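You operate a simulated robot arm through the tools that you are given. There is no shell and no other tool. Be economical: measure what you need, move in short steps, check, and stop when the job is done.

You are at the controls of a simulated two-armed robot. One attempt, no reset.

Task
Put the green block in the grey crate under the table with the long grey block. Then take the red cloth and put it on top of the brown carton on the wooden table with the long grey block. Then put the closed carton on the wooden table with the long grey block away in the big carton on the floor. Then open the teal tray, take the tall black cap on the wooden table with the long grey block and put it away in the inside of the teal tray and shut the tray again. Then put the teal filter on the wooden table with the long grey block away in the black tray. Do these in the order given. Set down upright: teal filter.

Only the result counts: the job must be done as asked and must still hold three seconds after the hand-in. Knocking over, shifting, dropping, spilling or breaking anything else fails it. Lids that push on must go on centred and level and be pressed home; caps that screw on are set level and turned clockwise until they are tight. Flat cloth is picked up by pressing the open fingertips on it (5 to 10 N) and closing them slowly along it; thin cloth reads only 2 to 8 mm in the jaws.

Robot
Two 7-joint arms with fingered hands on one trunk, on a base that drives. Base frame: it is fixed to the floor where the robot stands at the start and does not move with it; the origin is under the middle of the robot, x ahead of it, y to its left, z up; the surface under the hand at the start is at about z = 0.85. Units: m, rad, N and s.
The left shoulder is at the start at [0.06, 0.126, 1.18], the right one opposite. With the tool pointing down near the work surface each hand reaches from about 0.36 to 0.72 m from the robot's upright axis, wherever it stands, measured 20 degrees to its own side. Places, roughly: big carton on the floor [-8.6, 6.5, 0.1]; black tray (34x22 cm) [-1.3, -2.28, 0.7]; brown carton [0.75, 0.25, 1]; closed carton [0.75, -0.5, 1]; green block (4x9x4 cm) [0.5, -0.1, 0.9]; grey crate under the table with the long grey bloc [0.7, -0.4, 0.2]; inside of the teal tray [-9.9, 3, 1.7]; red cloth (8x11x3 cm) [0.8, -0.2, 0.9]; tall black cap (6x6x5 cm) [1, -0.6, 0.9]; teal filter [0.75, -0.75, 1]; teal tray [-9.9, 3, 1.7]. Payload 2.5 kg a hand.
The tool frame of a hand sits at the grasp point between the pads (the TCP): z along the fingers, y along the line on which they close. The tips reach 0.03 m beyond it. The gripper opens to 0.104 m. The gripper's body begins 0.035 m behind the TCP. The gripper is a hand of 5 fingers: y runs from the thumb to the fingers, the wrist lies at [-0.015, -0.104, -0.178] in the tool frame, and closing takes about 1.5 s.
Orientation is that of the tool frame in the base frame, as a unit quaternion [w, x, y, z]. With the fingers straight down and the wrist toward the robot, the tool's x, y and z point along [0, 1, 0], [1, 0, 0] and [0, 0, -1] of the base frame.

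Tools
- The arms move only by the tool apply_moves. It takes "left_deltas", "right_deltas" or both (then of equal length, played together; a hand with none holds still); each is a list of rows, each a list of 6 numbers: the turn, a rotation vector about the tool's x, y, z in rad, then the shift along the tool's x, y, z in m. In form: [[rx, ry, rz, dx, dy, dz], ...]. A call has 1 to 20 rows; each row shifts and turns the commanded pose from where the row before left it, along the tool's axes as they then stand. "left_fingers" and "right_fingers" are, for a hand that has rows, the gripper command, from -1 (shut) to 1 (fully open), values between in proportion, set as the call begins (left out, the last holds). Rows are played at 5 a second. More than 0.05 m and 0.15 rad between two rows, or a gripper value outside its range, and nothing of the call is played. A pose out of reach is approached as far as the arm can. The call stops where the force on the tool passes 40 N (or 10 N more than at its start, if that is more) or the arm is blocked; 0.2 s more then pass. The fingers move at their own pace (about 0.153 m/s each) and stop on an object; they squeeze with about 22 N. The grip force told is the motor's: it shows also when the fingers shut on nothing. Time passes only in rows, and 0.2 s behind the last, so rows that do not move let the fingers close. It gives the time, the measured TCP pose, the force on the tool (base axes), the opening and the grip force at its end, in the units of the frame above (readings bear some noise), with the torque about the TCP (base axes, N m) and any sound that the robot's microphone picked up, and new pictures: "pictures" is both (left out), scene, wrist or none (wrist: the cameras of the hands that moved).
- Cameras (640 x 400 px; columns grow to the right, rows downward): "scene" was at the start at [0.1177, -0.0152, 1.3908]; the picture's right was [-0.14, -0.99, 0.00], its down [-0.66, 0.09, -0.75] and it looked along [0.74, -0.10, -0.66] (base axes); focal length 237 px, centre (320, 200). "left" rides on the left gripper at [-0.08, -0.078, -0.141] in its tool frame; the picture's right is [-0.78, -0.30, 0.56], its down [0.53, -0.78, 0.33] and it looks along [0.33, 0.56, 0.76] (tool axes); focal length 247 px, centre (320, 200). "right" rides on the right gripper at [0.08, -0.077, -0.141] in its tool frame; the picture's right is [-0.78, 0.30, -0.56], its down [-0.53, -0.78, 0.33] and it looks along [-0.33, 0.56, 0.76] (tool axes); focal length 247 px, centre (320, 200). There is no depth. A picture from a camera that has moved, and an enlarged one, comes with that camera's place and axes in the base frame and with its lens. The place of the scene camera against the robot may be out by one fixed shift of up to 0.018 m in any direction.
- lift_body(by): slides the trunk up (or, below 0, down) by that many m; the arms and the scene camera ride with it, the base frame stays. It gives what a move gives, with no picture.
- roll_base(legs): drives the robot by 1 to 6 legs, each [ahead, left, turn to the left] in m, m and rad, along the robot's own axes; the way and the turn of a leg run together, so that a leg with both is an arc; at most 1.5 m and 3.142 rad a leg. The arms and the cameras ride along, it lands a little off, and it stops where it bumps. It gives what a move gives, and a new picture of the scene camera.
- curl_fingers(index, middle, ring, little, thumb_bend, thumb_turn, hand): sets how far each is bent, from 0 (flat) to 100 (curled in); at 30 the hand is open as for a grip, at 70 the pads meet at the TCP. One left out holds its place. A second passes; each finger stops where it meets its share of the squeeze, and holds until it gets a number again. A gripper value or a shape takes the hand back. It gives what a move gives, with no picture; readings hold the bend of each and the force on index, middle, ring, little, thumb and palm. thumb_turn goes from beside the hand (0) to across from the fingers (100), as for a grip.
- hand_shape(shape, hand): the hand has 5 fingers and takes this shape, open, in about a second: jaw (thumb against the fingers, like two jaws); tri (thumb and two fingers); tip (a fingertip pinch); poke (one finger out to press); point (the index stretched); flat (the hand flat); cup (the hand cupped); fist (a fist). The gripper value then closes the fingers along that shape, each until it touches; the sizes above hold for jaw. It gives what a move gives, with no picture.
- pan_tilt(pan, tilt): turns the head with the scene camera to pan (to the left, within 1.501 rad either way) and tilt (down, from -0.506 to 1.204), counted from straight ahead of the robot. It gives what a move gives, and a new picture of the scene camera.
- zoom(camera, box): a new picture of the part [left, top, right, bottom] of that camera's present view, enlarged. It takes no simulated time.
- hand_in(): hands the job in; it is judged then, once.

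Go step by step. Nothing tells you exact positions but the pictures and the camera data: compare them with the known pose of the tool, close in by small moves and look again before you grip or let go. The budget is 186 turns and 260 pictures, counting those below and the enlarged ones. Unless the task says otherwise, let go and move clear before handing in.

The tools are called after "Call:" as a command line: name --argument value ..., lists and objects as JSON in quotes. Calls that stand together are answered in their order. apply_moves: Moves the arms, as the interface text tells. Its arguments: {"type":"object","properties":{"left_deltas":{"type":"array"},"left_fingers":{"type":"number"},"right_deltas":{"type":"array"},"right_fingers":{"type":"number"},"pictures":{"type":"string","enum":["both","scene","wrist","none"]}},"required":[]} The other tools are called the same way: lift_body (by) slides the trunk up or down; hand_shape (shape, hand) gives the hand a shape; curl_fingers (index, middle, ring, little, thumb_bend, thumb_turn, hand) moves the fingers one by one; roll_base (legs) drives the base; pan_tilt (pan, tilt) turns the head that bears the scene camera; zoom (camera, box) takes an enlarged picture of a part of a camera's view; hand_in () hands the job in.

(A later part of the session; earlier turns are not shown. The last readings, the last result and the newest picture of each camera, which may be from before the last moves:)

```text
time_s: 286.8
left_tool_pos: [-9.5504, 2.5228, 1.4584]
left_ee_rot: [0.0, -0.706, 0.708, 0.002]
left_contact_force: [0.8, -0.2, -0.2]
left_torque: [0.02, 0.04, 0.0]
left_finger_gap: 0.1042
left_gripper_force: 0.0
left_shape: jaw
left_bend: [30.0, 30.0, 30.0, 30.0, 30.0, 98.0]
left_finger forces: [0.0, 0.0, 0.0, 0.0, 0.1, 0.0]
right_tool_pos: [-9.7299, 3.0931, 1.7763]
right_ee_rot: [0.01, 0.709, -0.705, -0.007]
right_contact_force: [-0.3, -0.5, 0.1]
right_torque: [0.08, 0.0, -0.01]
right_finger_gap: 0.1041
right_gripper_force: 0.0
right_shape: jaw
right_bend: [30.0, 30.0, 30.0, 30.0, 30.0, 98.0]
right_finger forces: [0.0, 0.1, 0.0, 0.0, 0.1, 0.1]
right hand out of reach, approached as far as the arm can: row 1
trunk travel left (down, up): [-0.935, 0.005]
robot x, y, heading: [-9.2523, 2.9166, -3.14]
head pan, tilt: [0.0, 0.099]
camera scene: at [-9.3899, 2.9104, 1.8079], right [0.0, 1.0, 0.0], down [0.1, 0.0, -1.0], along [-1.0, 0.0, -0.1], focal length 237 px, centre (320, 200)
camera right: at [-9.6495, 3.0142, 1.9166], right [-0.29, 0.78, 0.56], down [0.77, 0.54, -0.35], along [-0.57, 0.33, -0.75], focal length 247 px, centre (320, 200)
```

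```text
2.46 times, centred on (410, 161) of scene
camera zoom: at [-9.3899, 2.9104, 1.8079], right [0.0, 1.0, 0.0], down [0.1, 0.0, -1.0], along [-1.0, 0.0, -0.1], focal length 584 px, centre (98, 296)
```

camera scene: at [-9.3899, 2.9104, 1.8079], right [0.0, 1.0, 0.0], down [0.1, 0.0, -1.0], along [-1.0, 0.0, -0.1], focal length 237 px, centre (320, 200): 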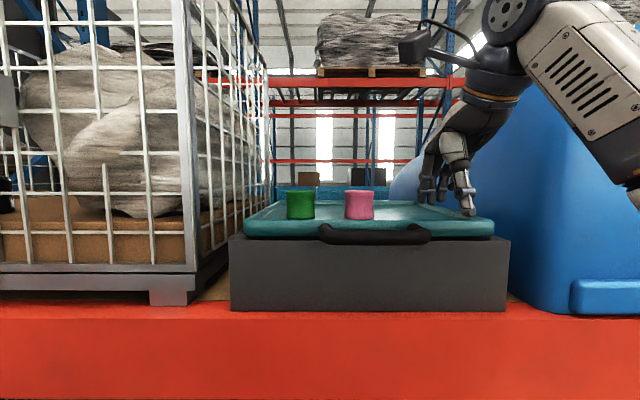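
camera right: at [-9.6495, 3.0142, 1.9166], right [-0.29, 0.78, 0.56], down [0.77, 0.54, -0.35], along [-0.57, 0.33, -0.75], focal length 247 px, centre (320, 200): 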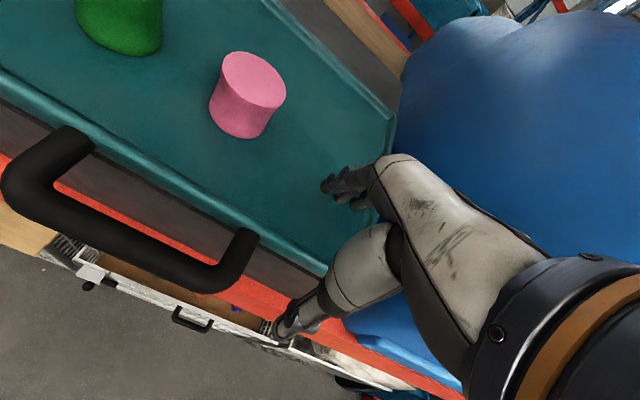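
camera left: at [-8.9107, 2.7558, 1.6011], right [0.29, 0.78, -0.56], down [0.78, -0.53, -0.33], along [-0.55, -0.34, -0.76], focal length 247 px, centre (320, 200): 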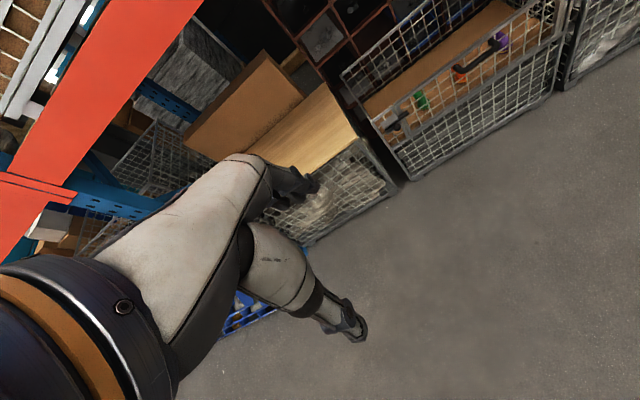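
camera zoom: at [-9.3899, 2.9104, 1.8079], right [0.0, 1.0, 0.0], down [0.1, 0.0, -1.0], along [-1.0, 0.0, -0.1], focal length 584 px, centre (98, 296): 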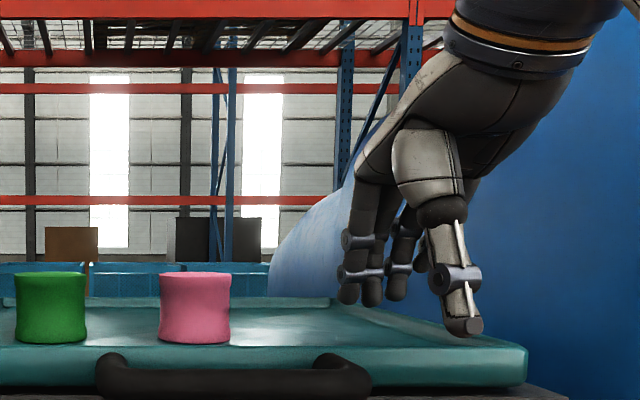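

The fingers are inside the lip and the thumb outside. I'll lower 2 cm gently and close to grip the lip.

Call:
apply_moves --right_deltas '[[0, 0, 0, 0, 0, 0.008], [0, 0, 0, 0, 0, 0.008], [0, 0, 0, 0, 0, 0]]' --pictures "none"

Call:
apply_moves --right_deltas '[[0, 0, 0, 0, 0, 0], [0, 0, 0, 0, 0, 0], [0, 0, 0, 0, 0, 0], [0, 0, 0, 0, 0, 0], [0, 0, 0, 0, 0, 0], [0, 0, 0, 0, 0, 0], [0, 0, 0, 0, 0, 0], [0, 0, 0, 0, 0, 0]]' --right_fingers -1

```text
time_s: 287.6
left_tool_pos: [-9.5502, 2.5242, 1.4599]
left_ee_rot: [0.001, 0.707, -0.707, -0.001]
left_contact_force: [0.2, 0.2, 0.3]
left_torque: [0.0, 0.01, -0.01]
left_finger_gap: 0.104
left_gripper_force: 0.0
left_shape: jaw
left_bend: [30.0, 30.0, 30.0, 30.0, 30.0, 98.0]
left_finger forces: [0.1, 0.1, 0.0, 0.0, 0.0, 0.0]
right_tool_pos: [-9.7311, 3.0953, 1.7601]
right_ee_rot: [0.01, 0.709, -0.705, -0.004]
right_contact_force: [-0.4, 0.4, -0.4]
right_torque: [0.02, 0.03, -0.01]
right_finger_gap: 0.1038
right_gripper_force: 0.0
right_shape: jaw
right_bend: [30.0, 30.0, 30.0, 30.0, 30.0, 98.0]
right_finger forces: [0.1, 0.0, 0.1, 0.1, 0.0, 0.0]
trunk travel left (down, up): [-0.935, 0.005]
robot x, y, heading: [-9.2514, 2.9133, -3.14]
head pan, tilt: [0.0, 0.099]
```

```text
time_s: 289.4
left_tool_pos: [-9.5501, 2.5248, 1.4587]
left_ee_rot: [0.0, 0.707, -0.707, -0.001]
left_contact_force: [-0.3, 0.5, -0.6]
left_torque: [0.01, 0.01, 0.0]
left_finger_gap: 0.1038
left_gripper_force: 0.1
left_shape: jaw
left_bend: [30.0, 30.0, 30.0, 30.0, 30.0, 98.0]
left_finger forces: [0.0, 0.0, 0.1, 0.0, 0.0, 0.0]
right_tool_pos: [-9.7324, 3.0954, 1.7612]
right_ee_rot: [0.01, 0.71, -0.705, -0.006]
right_contact_force: [-1.3, 1.1, 3.1]
right_torque: [0.02, 0.08, 0.0]
right_finger_gap: 0.0001
right_gripper_force: 22.0
right_shape: jaw
right_bend: [70.0, 69.0, 70.0, 70.0, 48.0, 100.0]
right_finger forces: [0.0, 0.1, 0.0, 0.0, 0.0, 0.1]
trunk travel left (down, up): [-0.935, 0.005]
robot x, y, heading: [-9.2528, 2.9155, -3.14]
head pan, tilt: [0.0, 0.099]
camera scene: at [-9.3905, 2.9121, 1.8078], right [0.0, 1.0, 0.0], down [0.1, 0.0, -0.99], along [-0.99, 0.0, -0.1], focal length 237 px, centre (320, 200)
camera right: at [-9.6512, 3.0168, 1.9007], right [-0.29, 0.78, 0.56], down [0.77, 0.54, -0.35], along [-0.58, 0.33, -0.75], focal length 247 px, centre (320, 200)
```

scene: 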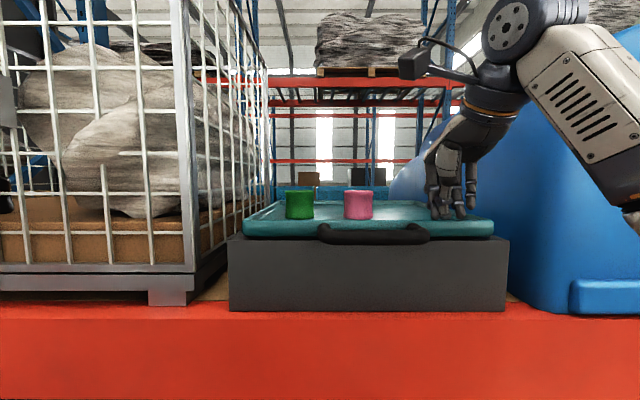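
right: 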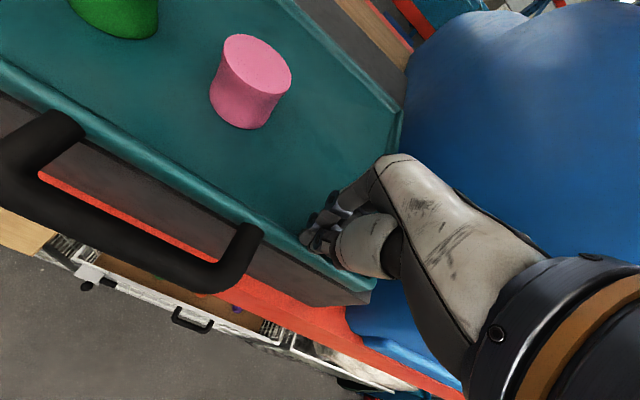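

The jaws closed on nothing, so they passed above the lip. I'll zoom on the fingertips and lip.

Call:
zoom --camera "right" --box '[180, 140, 420, 320]'

Call:
zoom --camera "scene" --box '[300, 150, 520, 260]'

```text
2.22 times, centred on (300, 230) of right
camera zoom: at [-9.6512, 3.0168, 1.9007], right [-0.29, 0.78, 0.56], down [0.77, 0.54, -0.35], along [-0.58, 0.33, -0.75], focal length 549 px, centre (364, 133)
```

zoom: 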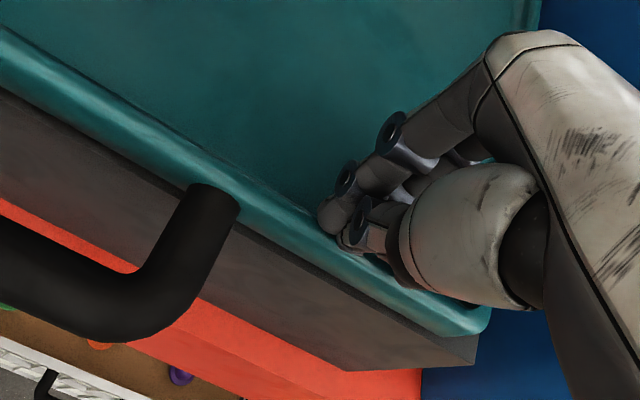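

```text
2.91 times, centred on (410, 205) of scene
camera zoom: at [-9.3905, 2.9121, 1.8078], right [0.0, 1.0, 0.0], down [0.1, 0.0, -0.99], along [-0.99, 0.0, -0.1], focal length 690 px, centre (58, 186)
```

zoom: 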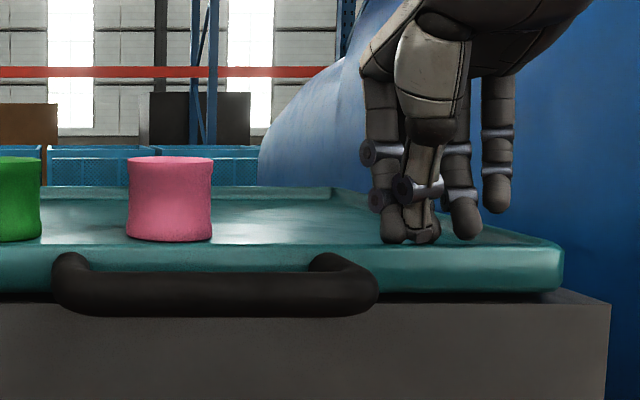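

The lip is low and the fingertips closed just above it. I'll go 3 cm deeper with closed fingertips, press lightly on the tray floor, and hook the inside of the lip.

Call:
apply_moves --right_deltas '[[0, 0, 0, 0, 0, -0.012], [0, 0, 0, 0, 0, 0]]' --pictures "none"

Call:
roll_base --legs '[[0.035, 0, 0]]'

Call:
apply_moves --right_deltas '[[0, 0, 0, 0, 0, 0.01], [0, 0, 0, 0, 0, 0.006], [0, 0, 0, 0, 0, 0.004], [0, 0, 0, 0, 0, 0.003], [0, 0, 0, 0, 0, 0]]'

```text
time_s: 290.0
left_tool_pos: [-9.5487, 2.5251, 1.4581]
left_ee_rot: [-0.001, -0.707, 0.707, 0.0]
left_contact_force: [-0.2, -1.0, 0.9]
left_torque: [0.01, 0.0, -0.03]
left_finger_gap: 0.1038
left_gripper_force: 0.0
left_shape: jaw
left_bend: [30.0, 30.0, 30.0, 30.0, 30.0, 98.0]
left_finger forces: [0.1, 0.1, 0.0, 0.0, 0.1, 0.0]
right_tool_pos: [-9.7313, 3.0965, 1.7735]
right_ee_rot: [0.01, 0.71, -0.704, -0.005]
right_contact_force: [0.1, -0.3, 0.0]
right_torque: [-0.02, -0.02, -0.03]
right_finger_gap: 0.0
right_gripper_force: 22.1
right_shape: jaw
right_bend: [70.0, 69.0, 70.0, 70.0, 48.0, 100.0]
right_finger forces: [0.0, 0.0, 0.0, 0.1, 0.0, 0.0]
trunk travel left (down, up): [-0.935, 0.005]
robot x, y, heading: [-9.2519, 2.9178, -3.144]
head pan, tilt: [0.0, 0.099]
```

```text
time_s: 290.9
left_tool_pos: [-9.5785, 2.5239, 1.4598]
left_ee_rot: [-0.002, -0.707, 0.707, 0.003]
left_contact_force: [-0.5, -0.3, -0.4]
left_torque: [-0.02, 0.04, 0.01]
left_finger_gap: 0.1038
left_gripper_force: 0.0
left_shape: jaw
left_bend: [30.0, 30.0, 30.0, 30.0, 30.0, 98.0]
left_finger forces: [0.0, 0.1, 0.0, 0.0, 0.1, 0.0]
right_tool_pos: [-9.7606, 3.0953, 1.7746]
right_ee_rot: [0.012, 0.71, -0.704, -0.007]
right_contact_force: [0.5, 0.1, 0.2]
right_torque: [-0.03, 0.04, -0.02]
right_finger_gap: 0.0001
right_gripper_force: 22.0
right_shape: jaw
right_bend: [70.0, 69.0, 70.0, 70.0, 48.0, 100.0]
right_finger forces: [0.0, 0.1, 0.0, 0.0, 0.0, 0.0]
trunk travel left (down, up): [-0.935, 0.005]
robot x, y, heading: [-9.2864, 2.918, -3.137]
head pan, tilt: [0.0, 0.099]
camera scene: at [-9.4193, 2.9119, 1.8083], right [0.0, 1.0, 0.0], down [0.1, 0.0, -1.0], along [-1.0, 0.0, -0.1], focal length 237 px, centre (320, 200)
```

scene: 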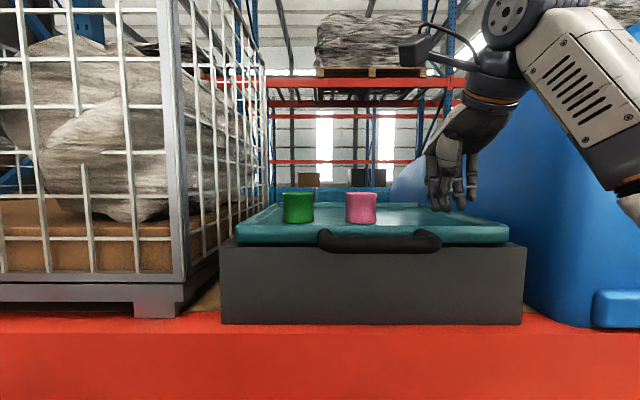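

```text
time_s: 292.1
left_tool_pos: [-9.5838, 2.5239, 1.4595]
left_ee_rot: [0.001, 0.707, -0.707, -0.001]
left_contact_force: [0.1, 0.6, -1.3]
left_torque: [0.0, -0.03, 0.0]
left_finger_gap: 0.104
left_gripper_force: 0.1
left_shape: jaw
left_bend: [30.0, 30.0, 30.0, 30.0, 30.0, 98.0]
left_finger forces: [0.0, 0.1, 0.0, 0.0, 0.0, 0.1]
right_tool_pos: [-9.7655, 3.095, 1.7498]
right_ee_rot: [0.012, 0.71, -0.705, -0.006]
right_contact_force: [0.2, 1.0, 1.2]
right_torque: [-0.02, -0.02, 0.02]
right_finger_gap: 0.0
right_gripper_force: 21.5
right_shape: jaw
right_bend: [70.0, 69.0, 70.0, 70.0, 48.0, 100.0]
right_finger forces: [0.0, 0.0, 0.0, 0.1, 0.1, 0.0]
trunk travel left (down, up): [-0.935, 0.005]
robot x, y, heading: [-9.2844, 2.9152, -3.138]
head pan, tilt: [0.0, 0.099]
camera scene: at [-9.4245, 2.9119, 1.8078], right [0.0, 1.0, 0.0], down [0.1, 0.0, -0.99], along [-0.99, 0.0, -0.1], focal length 237 px, centre (320, 200)
camera right: at [-9.6848, 3.0164, 1.8901], right [-0.29, 0.78, 0.56], down [0.77, 0.54, -0.35], along [-0.58, 0.33, -0.75], focal length 247 px, centre (320, 200)
```

scene: 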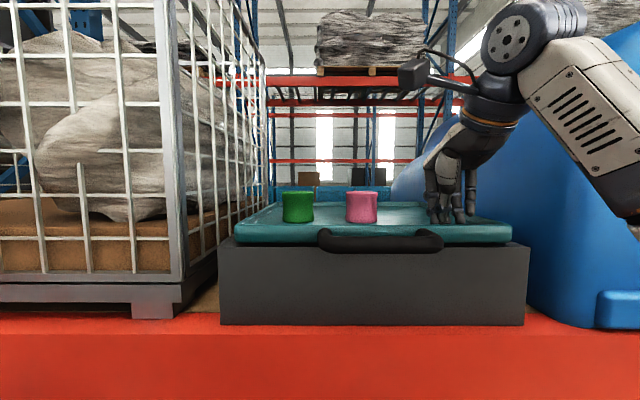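
right: 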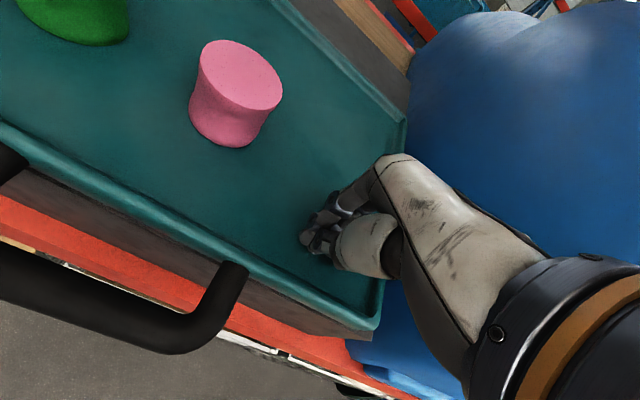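

The tips are inside, near the floor. I'll feel for the floor.

Call:
apply_moves --right_deltas '[[0, 0, 0, 0, 0, 0.003], [0, 0, 0, 0, 0, 0.003], [0, 0, 0, 0, 0, 0]]' --pictures "none"

```text
time_s: 292.9
left_tool_pos: [-9.5798, 2.5245, 1.4602]
left_ee_rot: [0.002, 0.707, -0.707, 0.0]
left_contact_force: [0.3, -0.1, 0.3]
left_torque: [0.01, 0.01, 0.01]
left_finger_gap: 0.1038
left_gripper_force: 0.0
left_shape: jaw
left_bend: [30.0, 30.0, 30.0, 30.0, 30.0, 98.0]
left_finger forces: [0.1, 0.0, 0.0, 0.0, 0.0, 0.0]
right_tool_pos: [-9.7624, 3.0942, 1.7487]
right_ee_rot: [0.017, 0.709, -0.705, -0.009]
right_contact_force: [-1.7, 3.4, 34.4]
right_torque: [-0.1, 0.26, -0.06]
right_finger_gap: 0.0002
right_gripper_force: 21.9
right_shape: jaw
right_bend: [70.0, 69.0, 70.0, 70.0, 48.0, 100.0]
right_finger forces: [41.1, 0.0, 0.1, 0.1, 0.1, 0.0]
trunk travel left (down, up): [-0.935, 0.005]
robot x, y, heading: [-9.2869, 2.9145, -3.14]
head pan, tilt: [0.0, 0.099]
```

Floor found at tip z ≈ 1.719. I'll ease off to a light press and pull toward me, watching the force.

Call:
apply_moves --right_deltas '[[0, 0, 0, 0, 0, -0.004], [0, 0, 0, 0, -0.01, 0], [0, 0, 0, 0, -0.01, 0], [0, 0, 0, 0, -0.01, 0], [0, 0, 0, 0, -0.01, 0], [0, 0, 0, 0, -0.01, 0], [0, 0, 0, 0, 0, 0]]'

```text
time_s: 294.5
left_tool_pos: [-9.5813, 2.5244, 1.4605]
left_ee_rot: [0.001, 0.707, -0.707, -0.002]
left_contact_force: [-0.6, 0.2, 0.6]
left_torque: [0.01, -0.01, -0.05]
left_finger_gap: 0.1041
left_gripper_force: 0.0
left_shape: jaw
left_bend: [30.0, 30.0, 30.0, 30.0, 30.0, 98.0]
left_finger forces: [0.0, 0.1, 0.1, 0.1, 0.1, 0.1]
right_tool_pos: [-9.7122, 3.0949, 1.748]
right_ee_rot: [0.012, 0.71, -0.704, -0.008]
right_contact_force: [0.8, 2.0, 27.1]
right_torque: [-0.08, 0.2, -0.06]
right_finger_gap: 0.0001
right_gripper_force: 22.1
right_shape: jaw
right_bend: [70.0, 69.0, 70.0, 70.0, 48.0, 100.0]
right_finger forces: [34.0, 0.0, 0.0, 0.1, 0.0, 0.0]
trunk travel left (down, up): [-0.935, 0.005]
robot x, y, heading: [-9.287, 2.9176, -3.141]
head pan, tilt: [0.0, 0.099]
camera scene: at [-9.4215, 2.9114, 1.8082], right [0.0, 1.0, 0.0], down [0.1, 0.0, -1.0], along [-1.0, 0.0, -0.1], focal length 237 px, centre (320, 200)
camera right: at [-9.6301, 3.0162, 1.8887], right [-0.29, 0.78, 0.56], down [0.76, 0.54, -0.36], along [-0.58, 0.32, -0.75], focal length 247 px, centre (320, 200)
```

scene: 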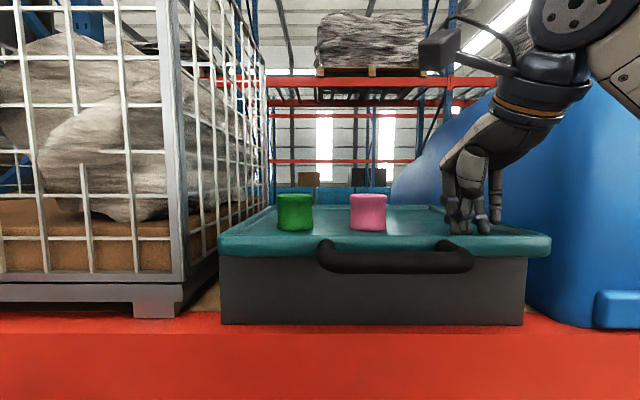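
right: 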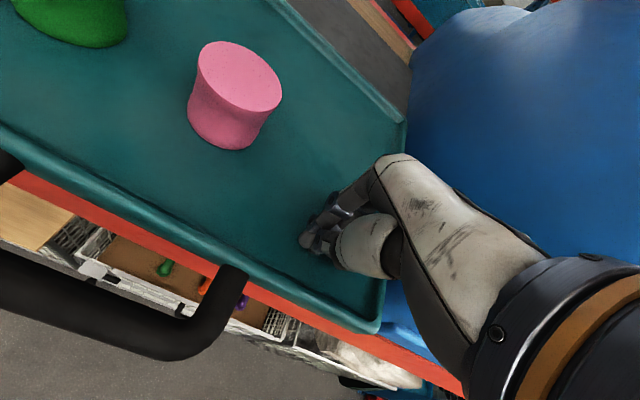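

The tray slides out nicely with the fingers (5 cm so far). I'll ease the press a bit and pull further by backing the base 0.13 m.

Call:
apply_moves --right_deltas '[[0, 0, 0, 0, 0, -0.0015], [0, 0, 0, 0, 0, 0]]' --pictures "none"

Call:
roll_base --legs '[[-0.13, 0, 0]]'

Call:
zoom --camera "right" --box '[0, 0, 640, 400]'

```text
time_s: 295.1
left_tool_pos: [-9.5815, 2.5241, 1.4589]
left_ee_rot: [-0.002, -0.707, 0.707, 0.001]
left_contact_force: [-0.2, -0.6, -0.7]
left_torque: [0.0, -0.01, 0.01]
left_finger_gap: 0.1041
left_gripper_force: 0.1
left_shape: jaw
left_bend: [30.0, 30.0, 30.0, 30.0, 30.0, 98.0]
left_finger forces: [0.1, 0.0, 0.1, 0.0, 0.0, 0.0]
right_tool_pos: [-9.7129, 3.0944, 1.7488]
right_ee_rot: [0.01, 0.71, -0.705, -0.006]
right_contact_force: [1.8, 0.2, 18.2]
right_torque: [-0.11, 0.06, 0.0]
right_finger_gap: 0.0
right_gripper_force: 21.8
right_shape: jaw
right_bend: [70.0, 69.0, 70.0, 70.0, 48.0, 100.0]
right_finger forces: [0.0, 0.1, 0.1, 0.1, 0.1, 0.1]
trunk travel left (down, up): [-0.935, 0.005]
robot x, y, heading: [-9.2883, 2.9227, -3.138]
head pan, tilt: [0.0, 0.099]
```

```text
time_s: 296.4
left_tool_pos: [-9.4511, 2.5236, 1.46]
left_ee_rot: [0.0, 0.708, -0.706, 0.0]
left_contact_force: [0.1, 0.0, -0.1]
left_torque: [-0.01, -0.02, 0.04]
left_finger_gap: 0.1038
left_gripper_force: 0.0
left_shape: jaw
left_bend: [30.0, 30.0, 30.0, 30.0, 30.0, 98.0]
left_finger forces: [0.0, 0.1, 0.0, 0.1, 0.0, 0.0]
right_tool_pos: [-9.5834, 3.0941, 1.7491]
right_ee_rot: [0.012, 0.711, -0.703, -0.007]
right_contact_force: [-3.0, 0.5, 13.8]
right_torque: [0.0, 0.17, 0.03]
right_finger_gap: 0.0001
right_gripper_force: 22.0
right_shape: jaw
right_bend: [70.0, 69.0, 70.0, 70.0, 48.0, 100.0]
right_finger forces: [0.0, 0.0, 0.0, 0.0, 0.0, 0.0]
trunk travel left (down, up): [-0.935, 0.005]
robot x, y, heading: [-9.1543, 2.9174, -3.133]
head pan, tilt: [0.0, 0.099]
camera scene: at [-9.2924, 2.912, 1.8079], right [-0.01, 1.0, 0.0], down [0.1, 0.0, -1.0], along [-0.99, -0.01, -0.1], focal length 237 px, centre (320, 200)
```

scene: 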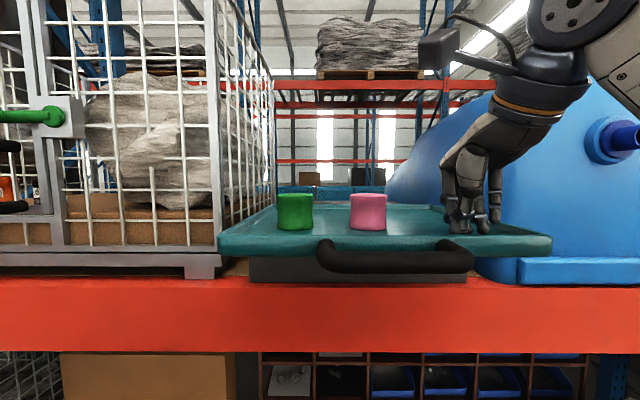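

```text
1.00 times, centred on (320, 200) of right (not enlarged: the box is as wide or as high as the picture)
camera zoom: at [-9.5022, 3.0161, 1.889], right [-0.29, 0.78, 0.56], down [0.76, 0.54, -0.36], along [-0.58, 0.32, -0.75], focal length 247 px, centre (320, 200)
```

zoom: 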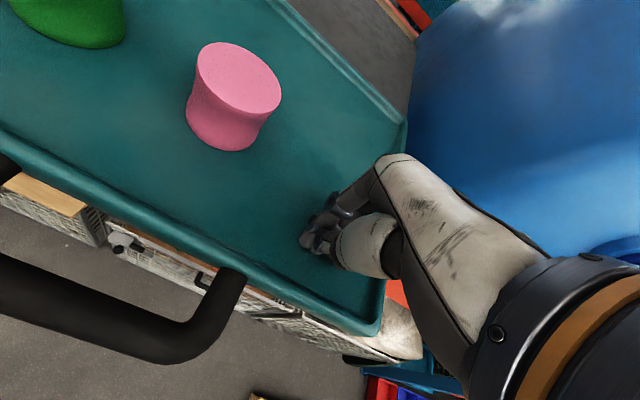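

The tray is open by about 18 cm. I'll lift the fingers off, and back away to fetch the cap.

Call:
apply_moves --right_deltas '[[0, 0, 0, 0, 0, -0.01], [0, 0, 0, 0, 0, -0.02], [0, 0, 0, 0, 0, -0.02], [0, 0, 0, 0, 0, 0]]' --pictures "none"

Call:
roll_base --legs '[[-0.5, 0, 0], [-1.2, 0, 0]]'

Call:
zoom --camera "scene" --box '[240, 130, 440, 255]'

```text
time_s: 297.4
left_tool_pos: [-9.451, 2.5228, 1.4597]
left_ee_rot: [0.0, 0.708, -0.706, 0.0]
left_contact_force: [0.3, -0.9, 0.0]
left_torque: [0.0, -0.02, 0.03]
left_finger_gap: 0.104
left_gripper_force: 0.0
left_shape: jaw
left_bend: [30.0, 30.0, 30.0, 30.0, 30.0, 98.0]
left_finger forces: [0.1, 0.0, 0.0, 0.1, 0.0, 0.0]
right_tool_pos: [-9.5818, 3.0946, 1.7986]
right_ee_rot: [0.012, 0.71, -0.704, -0.008]
right_contact_force: [-0.1, 0.0, -0.1]
right_torque: [-0.02, -0.01, -0.02]
right_finger_gap: 0.0
right_gripper_force: 22.3
right_shape: jaw
right_bend: [70.0, 69.0, 70.0, 70.0, 49.0, 100.0]
right_finger forces: [0.0, 0.0, 0.1, 0.0, 0.0, 0.0]
trunk travel left (down, up): [-0.935, 0.005]
robot x, y, heading: [-9.1595, 2.9163, -3.138]
head pan, tilt: [0.0, 0.099]
```

```text
time_s: 306.0
left_tool_pos: [-7.7458, 2.5334, 1.4585]
left_ee_rot: [-0.001, -0.705, 0.709, 0.001]
left_contact_force: [0.0, 1.2, -0.4]
left_torque: [0.03, 0.01, 0.0]
left_finger_gap: 0.1037
left_gripper_force: 0.1
left_shape: jaw
left_bend: [30.0, 30.0, 30.0, 30.0, 30.0, 98.0]
left_finger forces: [0.0, 0.0, 0.1, 0.1, 0.0, 0.0]
right_tool_pos: [-7.8741, 3.1049, 1.7996]
right_ee_rot: [0.012, 0.708, -0.706, -0.007]
right_contact_force: [0.1, -0.1, 1.5]
right_torque: [-0.01, 0.03, -0.01]
right_finger_gap: 0.0
right_gripper_force: 22.1
right_shape: jaw
right_bend: [70.0, 69.0, 70.0, 70.0, 49.0, 100.0]
right_finger forces: [0.0, 0.0, 0.1, 0.0, 0.0, 0.0]
trunk travel left (down, up): [-0.935, 0.005]
robot x, y, heading: [-7.4469, 2.9254, -3.142]
head pan, tilt: [0.0, 0.099]
camera scene: at [-7.5851, 2.9206, 1.8078], right [0.0, 1.0, 0.0], down [0.1, 0.0, -0.99], along [-0.99, 0.0, -0.1], focal length 237 px, centre (320, 200)
```

scene: 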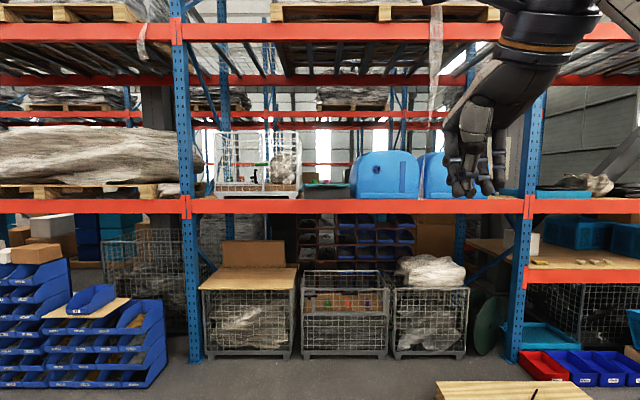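

```text
3.20 times, centred on (340, 192) of scene
camera zoom: at [-7.5851, 2.9206, 1.8078], right [0.0, 1.0, 0.0], down [0.1, 0.0, -0.99], along [-0.99, 0.0, -0.1], focal length 759 px, centre (256, 224)
```

zoom: 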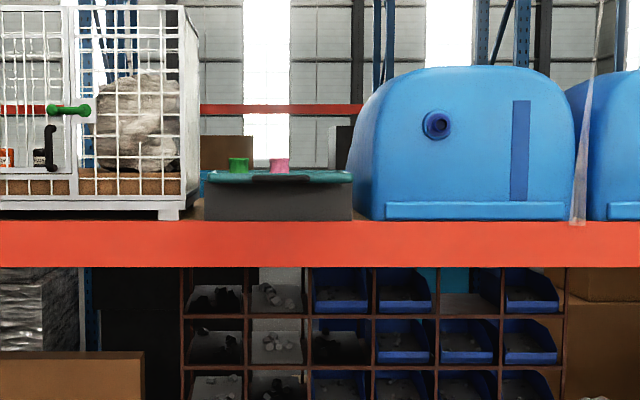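

The tray stays open. I'll lower the right hand and drive back the way I came: strafe to y ≈ 0.79, then reverse through the gap.

Call:
apply_moves --right_deltas '[[0, 0, 0, 0, 0, 0.047], [0, 0, 0, 0, 0, 0.047], [0, 0, 0, 0, 0, 0.047], [0, 0, 0, 0, 0, 0.047], [0, 0, 0, 0, 0, 0.047], [0, 0, 0, 0, 0, 0.047], [0, 0, 0, 0, 0, 0.047], [0, 0, 0, 0, 0, 0.047], [0, 0, 0, 0, 0, 0.047], [0, 0, 0, 0, 0, 0]]' --right_fingers 1 --pictures "none"

Call:
roll_base --legs '[[0, 1.5, 0], [0, 0.63, 0], [-1.0, 0, 0], [-1.0, 0, 0]]'

```text
time_s: 308.2
left_tool_pos: [-7.7464, 2.5325, 1.4589]
left_ee_rot: [0.0, -0.706, 0.709, 0.001]
left_contact_force: [-0.2, -0.2, 0.5]
left_torque: [-0.02, 0.01, 0.03]
left_finger_gap: 0.1038
left_gripper_force: 0.1
left_shape: jaw
left_bend: [30.0, 30.0, 30.0, 30.0, 30.0, 98.0]
left_finger forces: [0.0, 0.0, 0.0, 0.1, 0.0, 0.0]
right_tool_pos: [-7.8848, 3.0995, 1.3755]
right_ee_rot: [0.012, 0.708, -0.706, -0.006]
right_contact_force: [0.7, -1.2, -0.1]
right_torque: [-0.03, -0.03, -0.01]
right_finger_gap: 0.1037
right_gripper_force: 0.0
right_shape: jaw
right_bend: [30.0, 30.0, 30.0, 30.0, 30.0, 98.0]
right_finger forces: [0.0, 0.0, 0.0, 0.0, 0.1, 0.1]
trunk travel left (down, up): [-0.935, 0.005]
robot x, y, heading: [-7.4454, 2.9252, -3.146]
head pan, tilt: [0.0, 0.099]
```

```text
time_s: 328.5
left_tool_pos: [-5.7617, 0.3295, 1.4589]
left_ee_rot: [-0.001, -0.694, 0.72, 0.001]
left_contact_force: [0.3, -0.8, 0.4]
left_torque: [0.0, 0.03, 0.01]
left_finger_gap: 0.1042
left_gripper_force: 0.0
left_shape: jaw
left_bend: [30.0, 30.0, 30.0, 30.0, 30.0, 98.0]
left_finger forces: [0.1, 0.0, 0.0, 0.0, 0.0, 0.0]
right_tool_pos: [-5.8833, 0.9004, 1.3743]
right_ee_rot: [-0.012, -0.697, 0.717, 0.006]
right_contact_force: [0.6, -0.2, -0.6]
right_torque: [0.0, 0.04, 0.03]
right_finger_gap: 0.1037
right_gripper_force: 0.1
right_shape: jaw
right_bend: [30.0, 30.0, 30.0, 30.0, 30.0, 98.0]
right_finger forces: [0.1, 0.0, 0.0, 0.0, 0.0, 0.0]
trunk travel left (down, up): [-0.935, 0.005]
robot x, y, heading: [-5.455, 0.7066, 3.112]
head pan, tilt: [0.0, 0.099]
camera scene: at [-5.5893, 0.711, 1.8078], right [0.03, 1.0, 0.0], down [0.1, 0.0, -0.99], along [-0.99, 0.03, -0.1], focal length 237 px, centre (320, 200)
```

scene: 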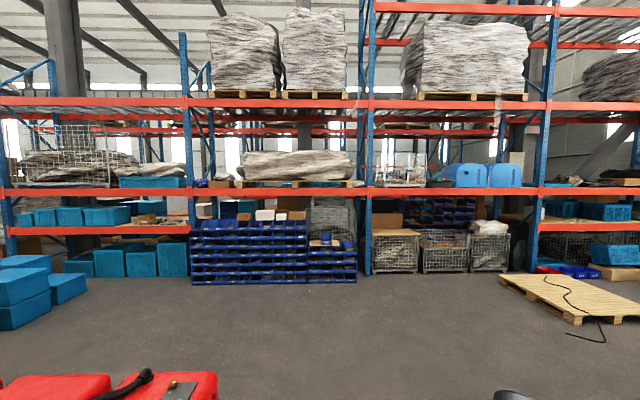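

Through the gap. I'll correct the heading and continue: strafe to y ≈ -0.3 and reverse to x ≈ -1.05.

Call:
roll_base --legs '[[0, 0, 0.03], [0, 1.0, 0], [-1.5, 0, 0], [-1.5, 0, 0], [-1.4, 0, 0]]'

```text
time_s: 354.7
left_tool_pos: [-1.3602, -0.7135, 1.4591]
left_ee_rot: [0.0, 0.708, -0.707, -0.001]
left_contact_force: [0.8, 0.0, -0.8]
left_torque: [-0.01, -0.05, -0.01]
left_finger_gap: 0.104
left_gripper_force: 0.0
left_shape: jaw
left_bend: [30.0, 30.0, 30.0, 30.0, 30.0, 98.0]
left_finger forces: [0.0, 0.1, 0.1, 0.0, 0.0, 0.1]
right_tool_pos: [-1.5013, -0.1481, 1.3745]
right_ee_rot: [0.012, 0.71, -0.704, -0.007]
right_contact_force: [0.4, 0.3, 0.3]
right_torque: [0.03, -0.01, -0.01]
right_finger_gap: 0.1037
right_gripper_force: 0.1
right_shape: jaw
right_bend: [30.0, 30.0, 30.0, 30.0, 30.0, 98.0]
right_finger forces: [0.0, 0.0, 0.0, 0.1, 0.0, 0.0]
trunk travel left (down, up): [-0.935, 0.005]
robot x, y, heading: [-1.0638, -0.3243, -3.139]
head pan, tilt: [0.0, 0.099]
camera scene: at [-1.201, -0.3253, 1.8078], right [0.0, 1.0, 0.0], down [0.1, 0.0, -0.99], along [-0.99, 0.0, -0.1], focal length 237 px, centre (320, 200)
```

scene: 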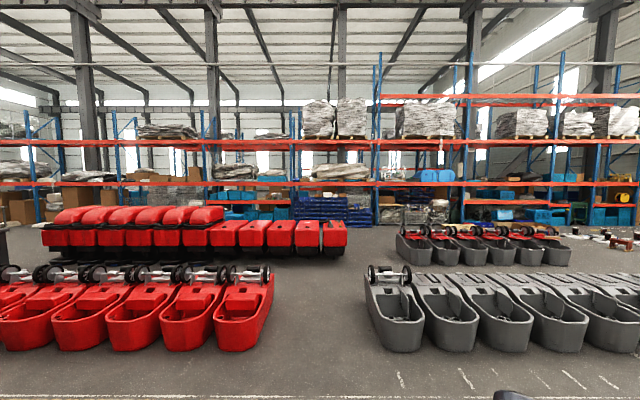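

Back in the aisle. I'll turn to face +y, move back to y ≈ -1.12, and strafe to the table's right end again.

Call:
roll_base --legs '[[0, 0, -1.573], [-0.8, 0, 0], [0, -1.5, 0], [0, -0.2, 0]]'

Call:
lift_body --by -0.2

Call:
pan_tilt --pan -0.3 --tilt 0.75

```text
time_s: 371.1
left_tool_pos: [0.254, -0.809, 1.4595]
left_ee_rot: [0.0, -0.002, 1.0, 0.0]
left_contact_force: [0.5, -1.0, -0.5]
left_torque: [0.01, 0.01, 0.02]
left_finger_gap: 0.1036
left_gripper_force: 0.0
left_shape: jaw
left_bend: [30.0, 30.0, 30.0, 30.0, 30.0, 98.0]
left_finger forces: [0.1, 0.0, 0.0, 0.0, 0.0, 0.1]
right_tool_pos: [0.8194, -0.6651, 1.375]
right_ee_rot: [-0.003, -0.006, 1.0, 0.013]
right_contact_force: [0.5, -0.7, 0.3]
right_torque: [0.02, 0.01, 0.0]
right_finger_gap: 0.1036
right_gripper_force: 0.0
right_shape: jaw
right_bend: [30.0, 30.0, 30.0, 30.0, 30.0, 98.0]
right_finger forces: [0.1, 0.1, 0.1, 0.1, 0.0, 0.0]
trunk travel left (down, up): [-0.935, 0.005]
robot x, y, heading: [0.6467, -1.1034, 1.58]
head pan, tilt: [0.0, 0.099]
camera scene: at [0.6411, -0.9753, 1.8079], right [1.0, 0.01, 0.0], down [0.0, -0.1, -1.0], along [-0.01, 0.99, -0.1], focal length 237 px, centre (320, 200)
```

scene: 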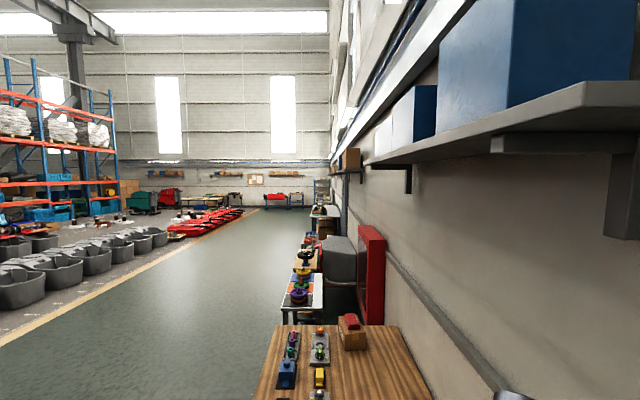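

```text
time_s: 373.3
left_tool_pos: [0.2535, -0.8087, 1.2599]
left_ee_rot: [0.0, -0.002, 1.0, 0.0]
left_contact_force: [0.2, 0.2, 0.8]
left_torque: [0.01, 0.0, -0.02]
left_finger_gap: 0.1039
left_gripper_force: 0.0
left_shape: jaw
left_bend: [30.0, 30.0, 30.0, 30.0, 30.0, 98.0]
left_finger forces: [0.0, 0.0, 0.0, 0.1, 0.0, 0.0]
right_tool_pos: [0.8182, -0.6638, 1.1752]
right_ee_rot: [-0.003, -0.007, 1.0, 0.013]
right_contact_force: [-0.9, -0.2, -0.6]
right_torque: [0.0, 0.04, 0.0]
right_finger_gap: 0.1036
right_gripper_force: 0.1
right_shape: jaw
right_bend: [30.0, 30.0, 30.0, 30.0, 30.0, 98.0]
right_finger forces: [0.0, 0.0, 0.0, 0.0, 0.0, 0.0]
trunk travel left (down, up): [-0.735, 0.205]
robot x, y, heading: [0.6488, -1.1077, 1.581]
head pan, tilt: [0.0, 0.099]
```

```text
time_s: 374.3
left_tool_pos: [0.2545, -0.8101, 1.2599]
left_ee_rot: [0.0, -0.003, 1.0, 0.0]
left_contact_force: [-0.5, 0.1, 0.0]
left_torque: [-0.01, -0.03, 0.01]
left_finger_gap: 0.1038
left_gripper_force: 0.0
left_shape: jaw
left_bend: [30.0, 30.0, 30.0, 30.0, 30.0, 98.0]
left_finger forces: [0.0, 0.0, 0.0, 0.1, 0.0, 0.0]
right_tool_pos: [0.8187, -0.6644, 1.1741]
right_ee_rot: [-0.004, -0.006, 1.0, 0.013]
right_contact_force: [0.5, -0.7, 1.1]
right_torque: [-0.03, -0.02, -0.01]
right_finger_gap: 0.1037
right_gripper_force: 0.0
right_shape: jaw
right_bend: [30.0, 30.0, 30.0, 30.0, 30.0, 98.0]
right_finger forces: [0.0, 0.1, 0.1, 0.0, 0.0, 0.0]
trunk travel left (down, up): [-0.735, 0.205]
robot x, y, heading: [0.6497, -1.1033, 1.581]
head pan, tilt: [-0.3, 0.75]
camera scene: at [0.6654, -0.9878, 1.5489], right [0.96, -0.29, 0.0], down [-0.2, -0.65, -0.73], along [0.21, 0.7, -0.68], focal length 237 px, centre (320, 200)
```

scene: 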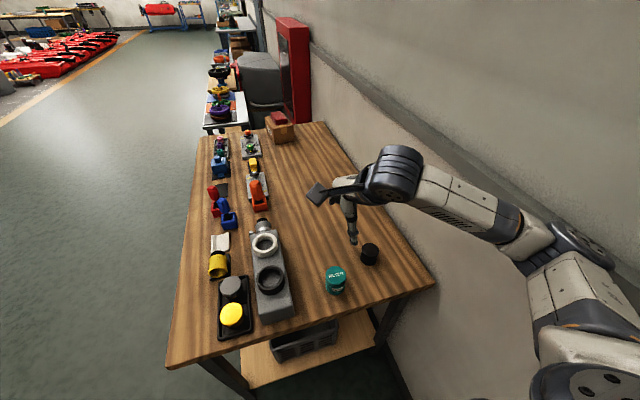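

The cap is at about [0.956, -0.598]. I'll shift 3 cm left for elbow room by the wall and move the right hand above the cap.

Call:
roll_base --legs '[[0, 0.03, -0.01]]'

Call:
apply_moves --right_deltas '[[0, 0, 0, -0.04, 0.015, 0.02], [0, 0, 0, -0.04, 0.015, 0.02], [0, 0, 0, -0.04, 0.015, 0.02], [0, 0, 0, -0.03, 0.015, 0.03], [0, 0, 0, 0, 0, 0.04], [0, 0, 0, 0, 0, 0.03], [0, 0, 0, 0, 0, 0]]'

Call:
zoom --camera "right" --box '[180, 150, 420, 350]'

```text
time_s: 375.1
left_tool_pos: [0.2261, -0.8058, 1.258]
left_ee_rot: [0.001, 0.003, 1.0, 0.0]
left_contact_force: [-0.1, -0.2, 0.2]
left_torque: [-0.01, -0.02, 0.01]
left_finger_gap: 0.1042
left_gripper_force: 0.1
left_shape: jaw
left_bend: [30.0, 30.0, 30.0, 30.0, 30.0, 98.0]
left_finger forces: [0.0, 0.0, 0.0, 0.0, 0.1, 0.0]
right_tool_pos: [0.7932, -0.666, 1.1743]
right_ee_rot: [-0.003, -0.001, 1.0, 0.013]
right_contact_force: [-0.7, 0.6, 0.1]
right_torque: [0.01, 0.0, -0.04]
right_finger_gap: 0.1036
right_gripper_force: 0.1
right_shape: jaw
right_bend: [30.0, 30.0, 30.0, 30.0, 30.0, 98.0]
right_finger forces: [0.0, 0.0, 0.1, 0.0, 0.0, 0.0]
trunk travel left (down, up): [-0.735, 0.205]
robot x, y, heading: [0.6153, -1.1006, 1.566]
head pan, tilt: [-0.3, 0.75]
camera scene: at [0.6355, -0.9883, 1.5488], right [0.95, -0.3, 0.0], down [-0.2, -0.65, -0.73], along [0.22, 0.7, -0.68], focal length 237 px, centre (320, 200)
```

scene: 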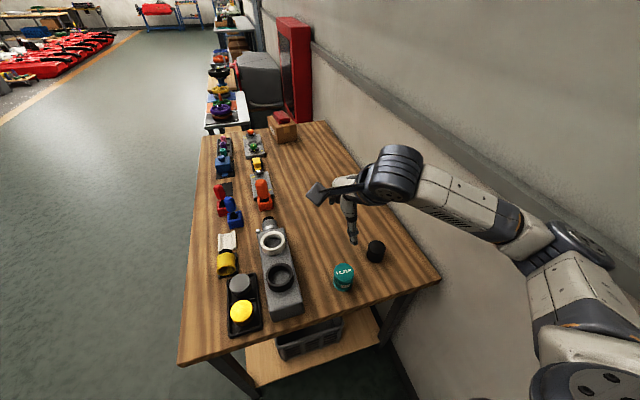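

```text
time_s: 376.8
left_tool_pos: [0.2274, -0.8053, 1.2583]
left_ee_rot: [-0.001, 0.003, 1.0, 0.0]
left_contact_force: [0.2, -0.1, -0.3]
left_torque: [-0.01, -0.03, -0.03]
left_finger_gap: 0.1037
left_gripper_force: 0.0
left_shape: jaw
left_bend: [30.0, 30.0, 30.0, 30.0, 30.0, 98.0]
left_finger forces: [0.1, 0.1, 0.1, 0.0, 0.1, 0.0]
right_tool_pos: [0.9423, -0.6042, 1.0156]
right_ee_rot: [-0.004, 0.0, 1.0, 0.013]
right_contact_force: [0.9, 0.1, 0.2]
right_torque: [0.01, 0.0, -0.02]
right_finger_gap: 0.1039
right_gripper_force: 0.1
right_shape: jaw
right_bend: [30.0, 30.0, 30.0, 30.0, 30.0, 98.0]
right_finger forces: [0.1, 0.0, 0.1, 0.0, 0.1, 0.1]
trunk travel left (down, up): [-0.735, 0.205]
robot x, y, heading: [0.6166, -1.1045, 1.57]
head pan, tilt: [-0.3, 0.75]
camera scene: at [0.6366, -0.9884, 1.5488], right [0.95, -0.3, 0.0], down [-0.2, -0.65, -0.73], along [0.22, 0.7, -0.68], focal length 237 px, centre (320, 200)
camera right: at [0.8641, -0.685, 1.1556], right [0.78, 0.28, 0.56], down [0.53, -0.77, -0.36], along [0.33, 0.58, -0.75], focal length 247 px, centre (320, 200)
```

scene: 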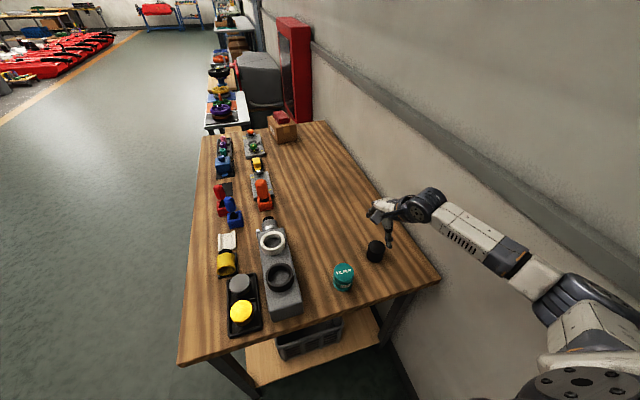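
right: 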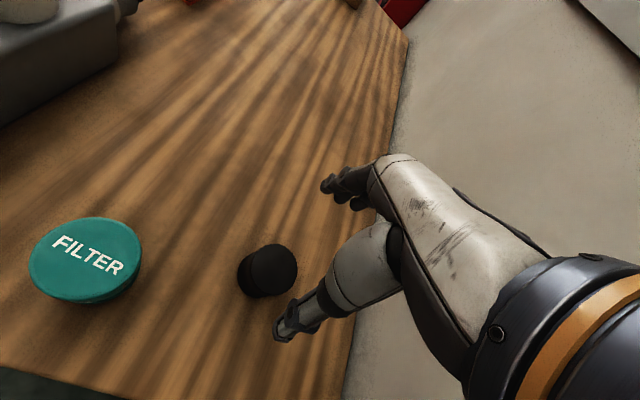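

```text
2.00 times, centred on (300, 250) of right
camera zoom: at [0.8641, -0.685, 1.1556], right [0.78, 0.28, 0.56], down [0.53, -0.77, -0.36], along [0.33, 0.58, -0.75], focal length 494 px, centre (360, 100)
```

zoom: 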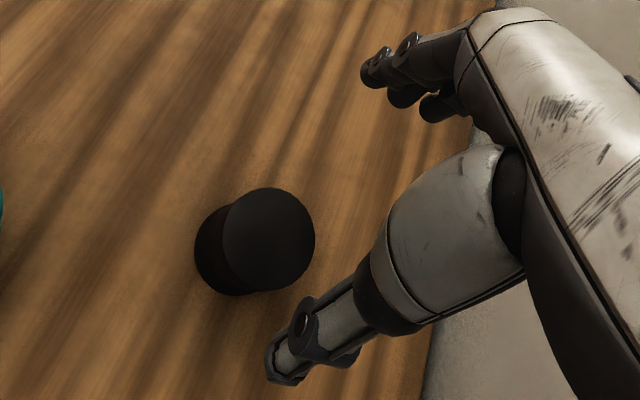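

The cap is at [0.951, -0.602]. I'll trim position and tilt and go down around it.

Call:
apply_moves --right_deltas '[[0.026, 0, 0, -0.009, 0.002, 0], [0, 0, 0, 0, 0, 0.04], [0, 0, 0, 0, 0, 0.04], [0, 0, 0, 0, 0, 0.03], [0, 0, 0, 0, 0, 0.018], [0, 0, 0, 0, 0, 0]]'

```text
time_s: 378.1
left_tool_pos: [0.2272, -0.8052, 1.2584]
left_ee_rot: [-0.001, 0.002, 1.0, 0.0]
left_contact_force: [0.4, 0.0, 0.1]
left_torque: [-0.01, 0.0, -0.01]
left_finger_gap: 0.104
left_gripper_force: 0.0
left_shape: jaw
left_bend: [30.0, 30.0, 30.0, 30.0, 30.0, 98.0]
left_finger forces: [0.1, 0.0, 0.0, 0.0, 0.1, 0.0]
right_tool_pos: [0.9508, -0.601, 0.888]
right_ee_rot: [-0.003, -0.001, 1.0, 0.0]
right_contact_force: [0.2, -0.2, 0.0]
right_torque: [0.0, 0.03, 0.03]
right_finger_gap: 0.1036
right_gripper_force: 0.1
right_shape: jaw
right_bend: [30.0, 30.0, 30.0, 30.0, 30.0, 98.0]
right_finger forces: [0.0, 0.1, 0.0, 0.0, 0.0, 0.0]
trunk travel left (down, up): [-0.735, 0.205]
robot x, y, heading: [0.6173, -1.1046, 1.567]
head pan, tilt: [-0.3, 0.75]
camera scene: at [0.6366, -0.9883, 1.5488], right [0.95, -0.3, 0.0], down [-0.2, -0.65, -0.73], along [0.22, 0.7, -0.68], focal length 237 px, centre (320, 200)
camera right: at [0.8702, -0.6784, 1.0291], right [0.78, 0.3, 0.55], down [0.53, -0.78, -0.34], along [0.33, 0.56, -0.76], focal length 247 px, centre (320, 200)
```

scene: 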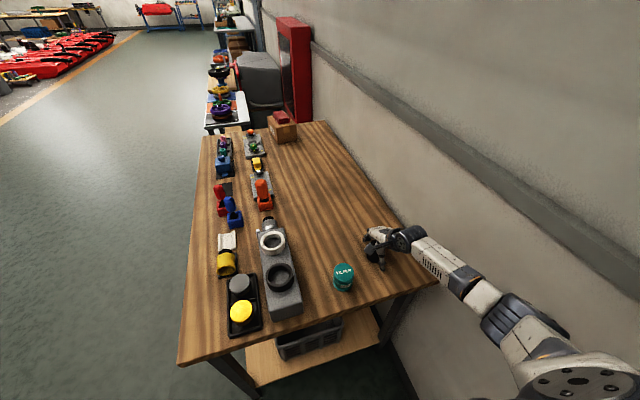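
right: 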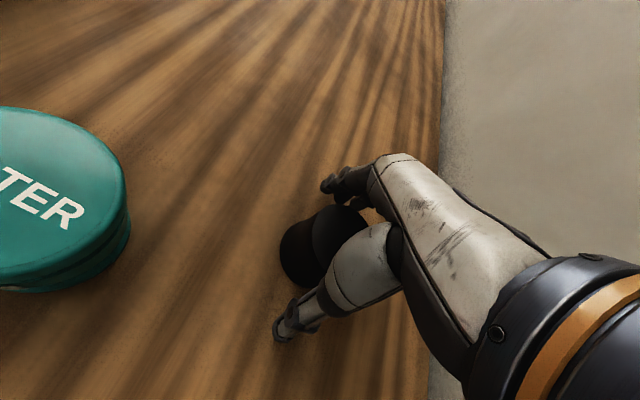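

The cap is between thumb and fingers. I'll close and lift.

Call:
apply_moves --right_deltas '[[0, 0, 0, 0, 0, 0], [0, 0, 0, 0, 0, 0], [0, 0, 0, 0, 0, 0], [0, 0, 0, 0, 0, 0], [0, 0, 0, 0, 0, 0], [0, 0, 0, 0, 0, 0], [0, 0, 0, 0, 0, 0], [0, 0, 0, 0, 0, 0]]' --right_fingers -1 --pictures "none"

Call:
apply_moves --right_deltas '[[0, 0, 0, 0, 0, -0.01], [0, 0, 0, 0, 0, -0.03], [0, 0, 0, 0, 0, -0.04], [0, 0, 0, 0, 0, -0.04], [0, 0, 0, 0, 0, -0.04], [0, 0, 0, 0, 0, 0]]'

```text
time_s: 379.9
left_tool_pos: [0.226, -0.8064, 1.2593]
left_ee_rot: [0.0, 0.003, 1.0, 0.0]
left_contact_force: [0.2, 0.4, 0.4]
left_torque: [0.02, -0.01, -0.01]
left_finger_gap: 0.104
left_gripper_force: 0.1
left_shape: jaw
left_bend: [30.0, 30.0, 30.0, 30.0, 30.0, 98.0]
left_finger forces: [0.0, 0.1, 0.0, 0.0, 0.0, 0.1]
right_tool_pos: [0.9497, -0.6004, 0.8877]
right_ee_rot: [-0.004, 0.0, 1.0, 0.0]
right_contact_force: [0.4, 0.0, 0.4]
right_torque: [0.01, -0.01, -0.01]
right_finger_gap: 0.0465
right_gripper_force: 22.3
right_shape: jaw
right_bend: [74.0, 45.0, 49.0, 47.0, 72.0, 100.0]
right_finger forces: [12.1, 6.5, 0.2, 0.0, 18.7, 0.0]
trunk travel left (down, up): [-0.735, 0.205]
robot x, y, heading: [0.6173, -1.1034, 1.572]
head pan, tilt: [-0.3, 0.75]
```

```text
time_s: 381.4
left_tool_pos: [0.2268, -0.8042, 1.2583]
left_ee_rot: [0.0, 0.003, 1.0, 0.0]
left_contact_force: [0.0, 0.7, -0.1]
left_torque: [0.0, 0.01, -0.01]
left_finger_gap: 0.104
left_gripper_force: 0.0
left_shape: jaw
left_bend: [30.0, 30.0, 30.0, 30.0, 30.0, 98.0]
left_finger forces: [0.0, 0.0, 0.0, 0.0, 0.1, 0.0]
right_tool_pos: [0.9514, -0.5999, 1.0483]
right_ee_rot: [-0.003, 0.0, 1.0, 0.0]
right_contact_force: [0.6, -0.6, 0.4]
right_torque: [0.0, 0.0, 0.01]
right_finger_gap: 0.0464
right_gripper_force: 21.5
right_shape: jaw
right_bend: [74.0, 45.0, 50.0, 47.0, 72.0, 100.0]
right_finger forces: [12.1, 6.3, 0.3, 0.0, 18.7, 0.1]
trunk travel left (down, up): [-0.735, 0.205]
robot x, y, heading: [0.6148, -1.1055, 1.571]
head pan, tilt: [-0.3, 0.75]
camera scene: at [0.6368, -0.9881, 1.5488], right [0.95, -0.3, 0.0], down [-0.2, -0.65, -0.73], along [0.22, 0.7, -0.68], focal length 237 px, centre (320, 200)
camera right: at [0.872, -0.6774, 1.1898], right [0.78, 0.3, 0.55], down [0.53, -0.78, -0.34], along [0.33, 0.56, -0.76], focal length 247 px, centre (320, 200)
```

scene: 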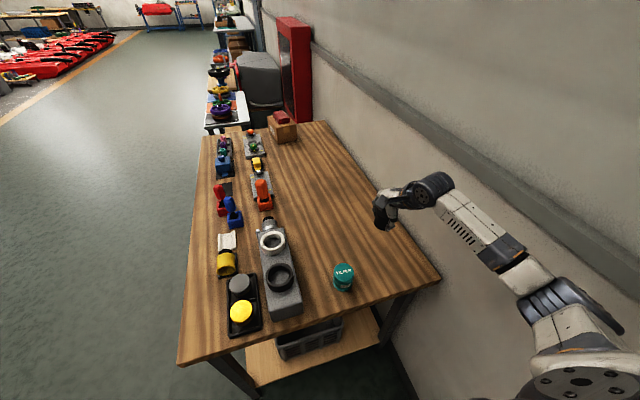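
right: 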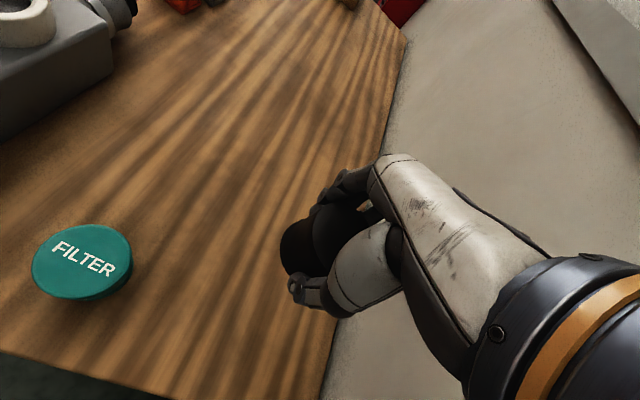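

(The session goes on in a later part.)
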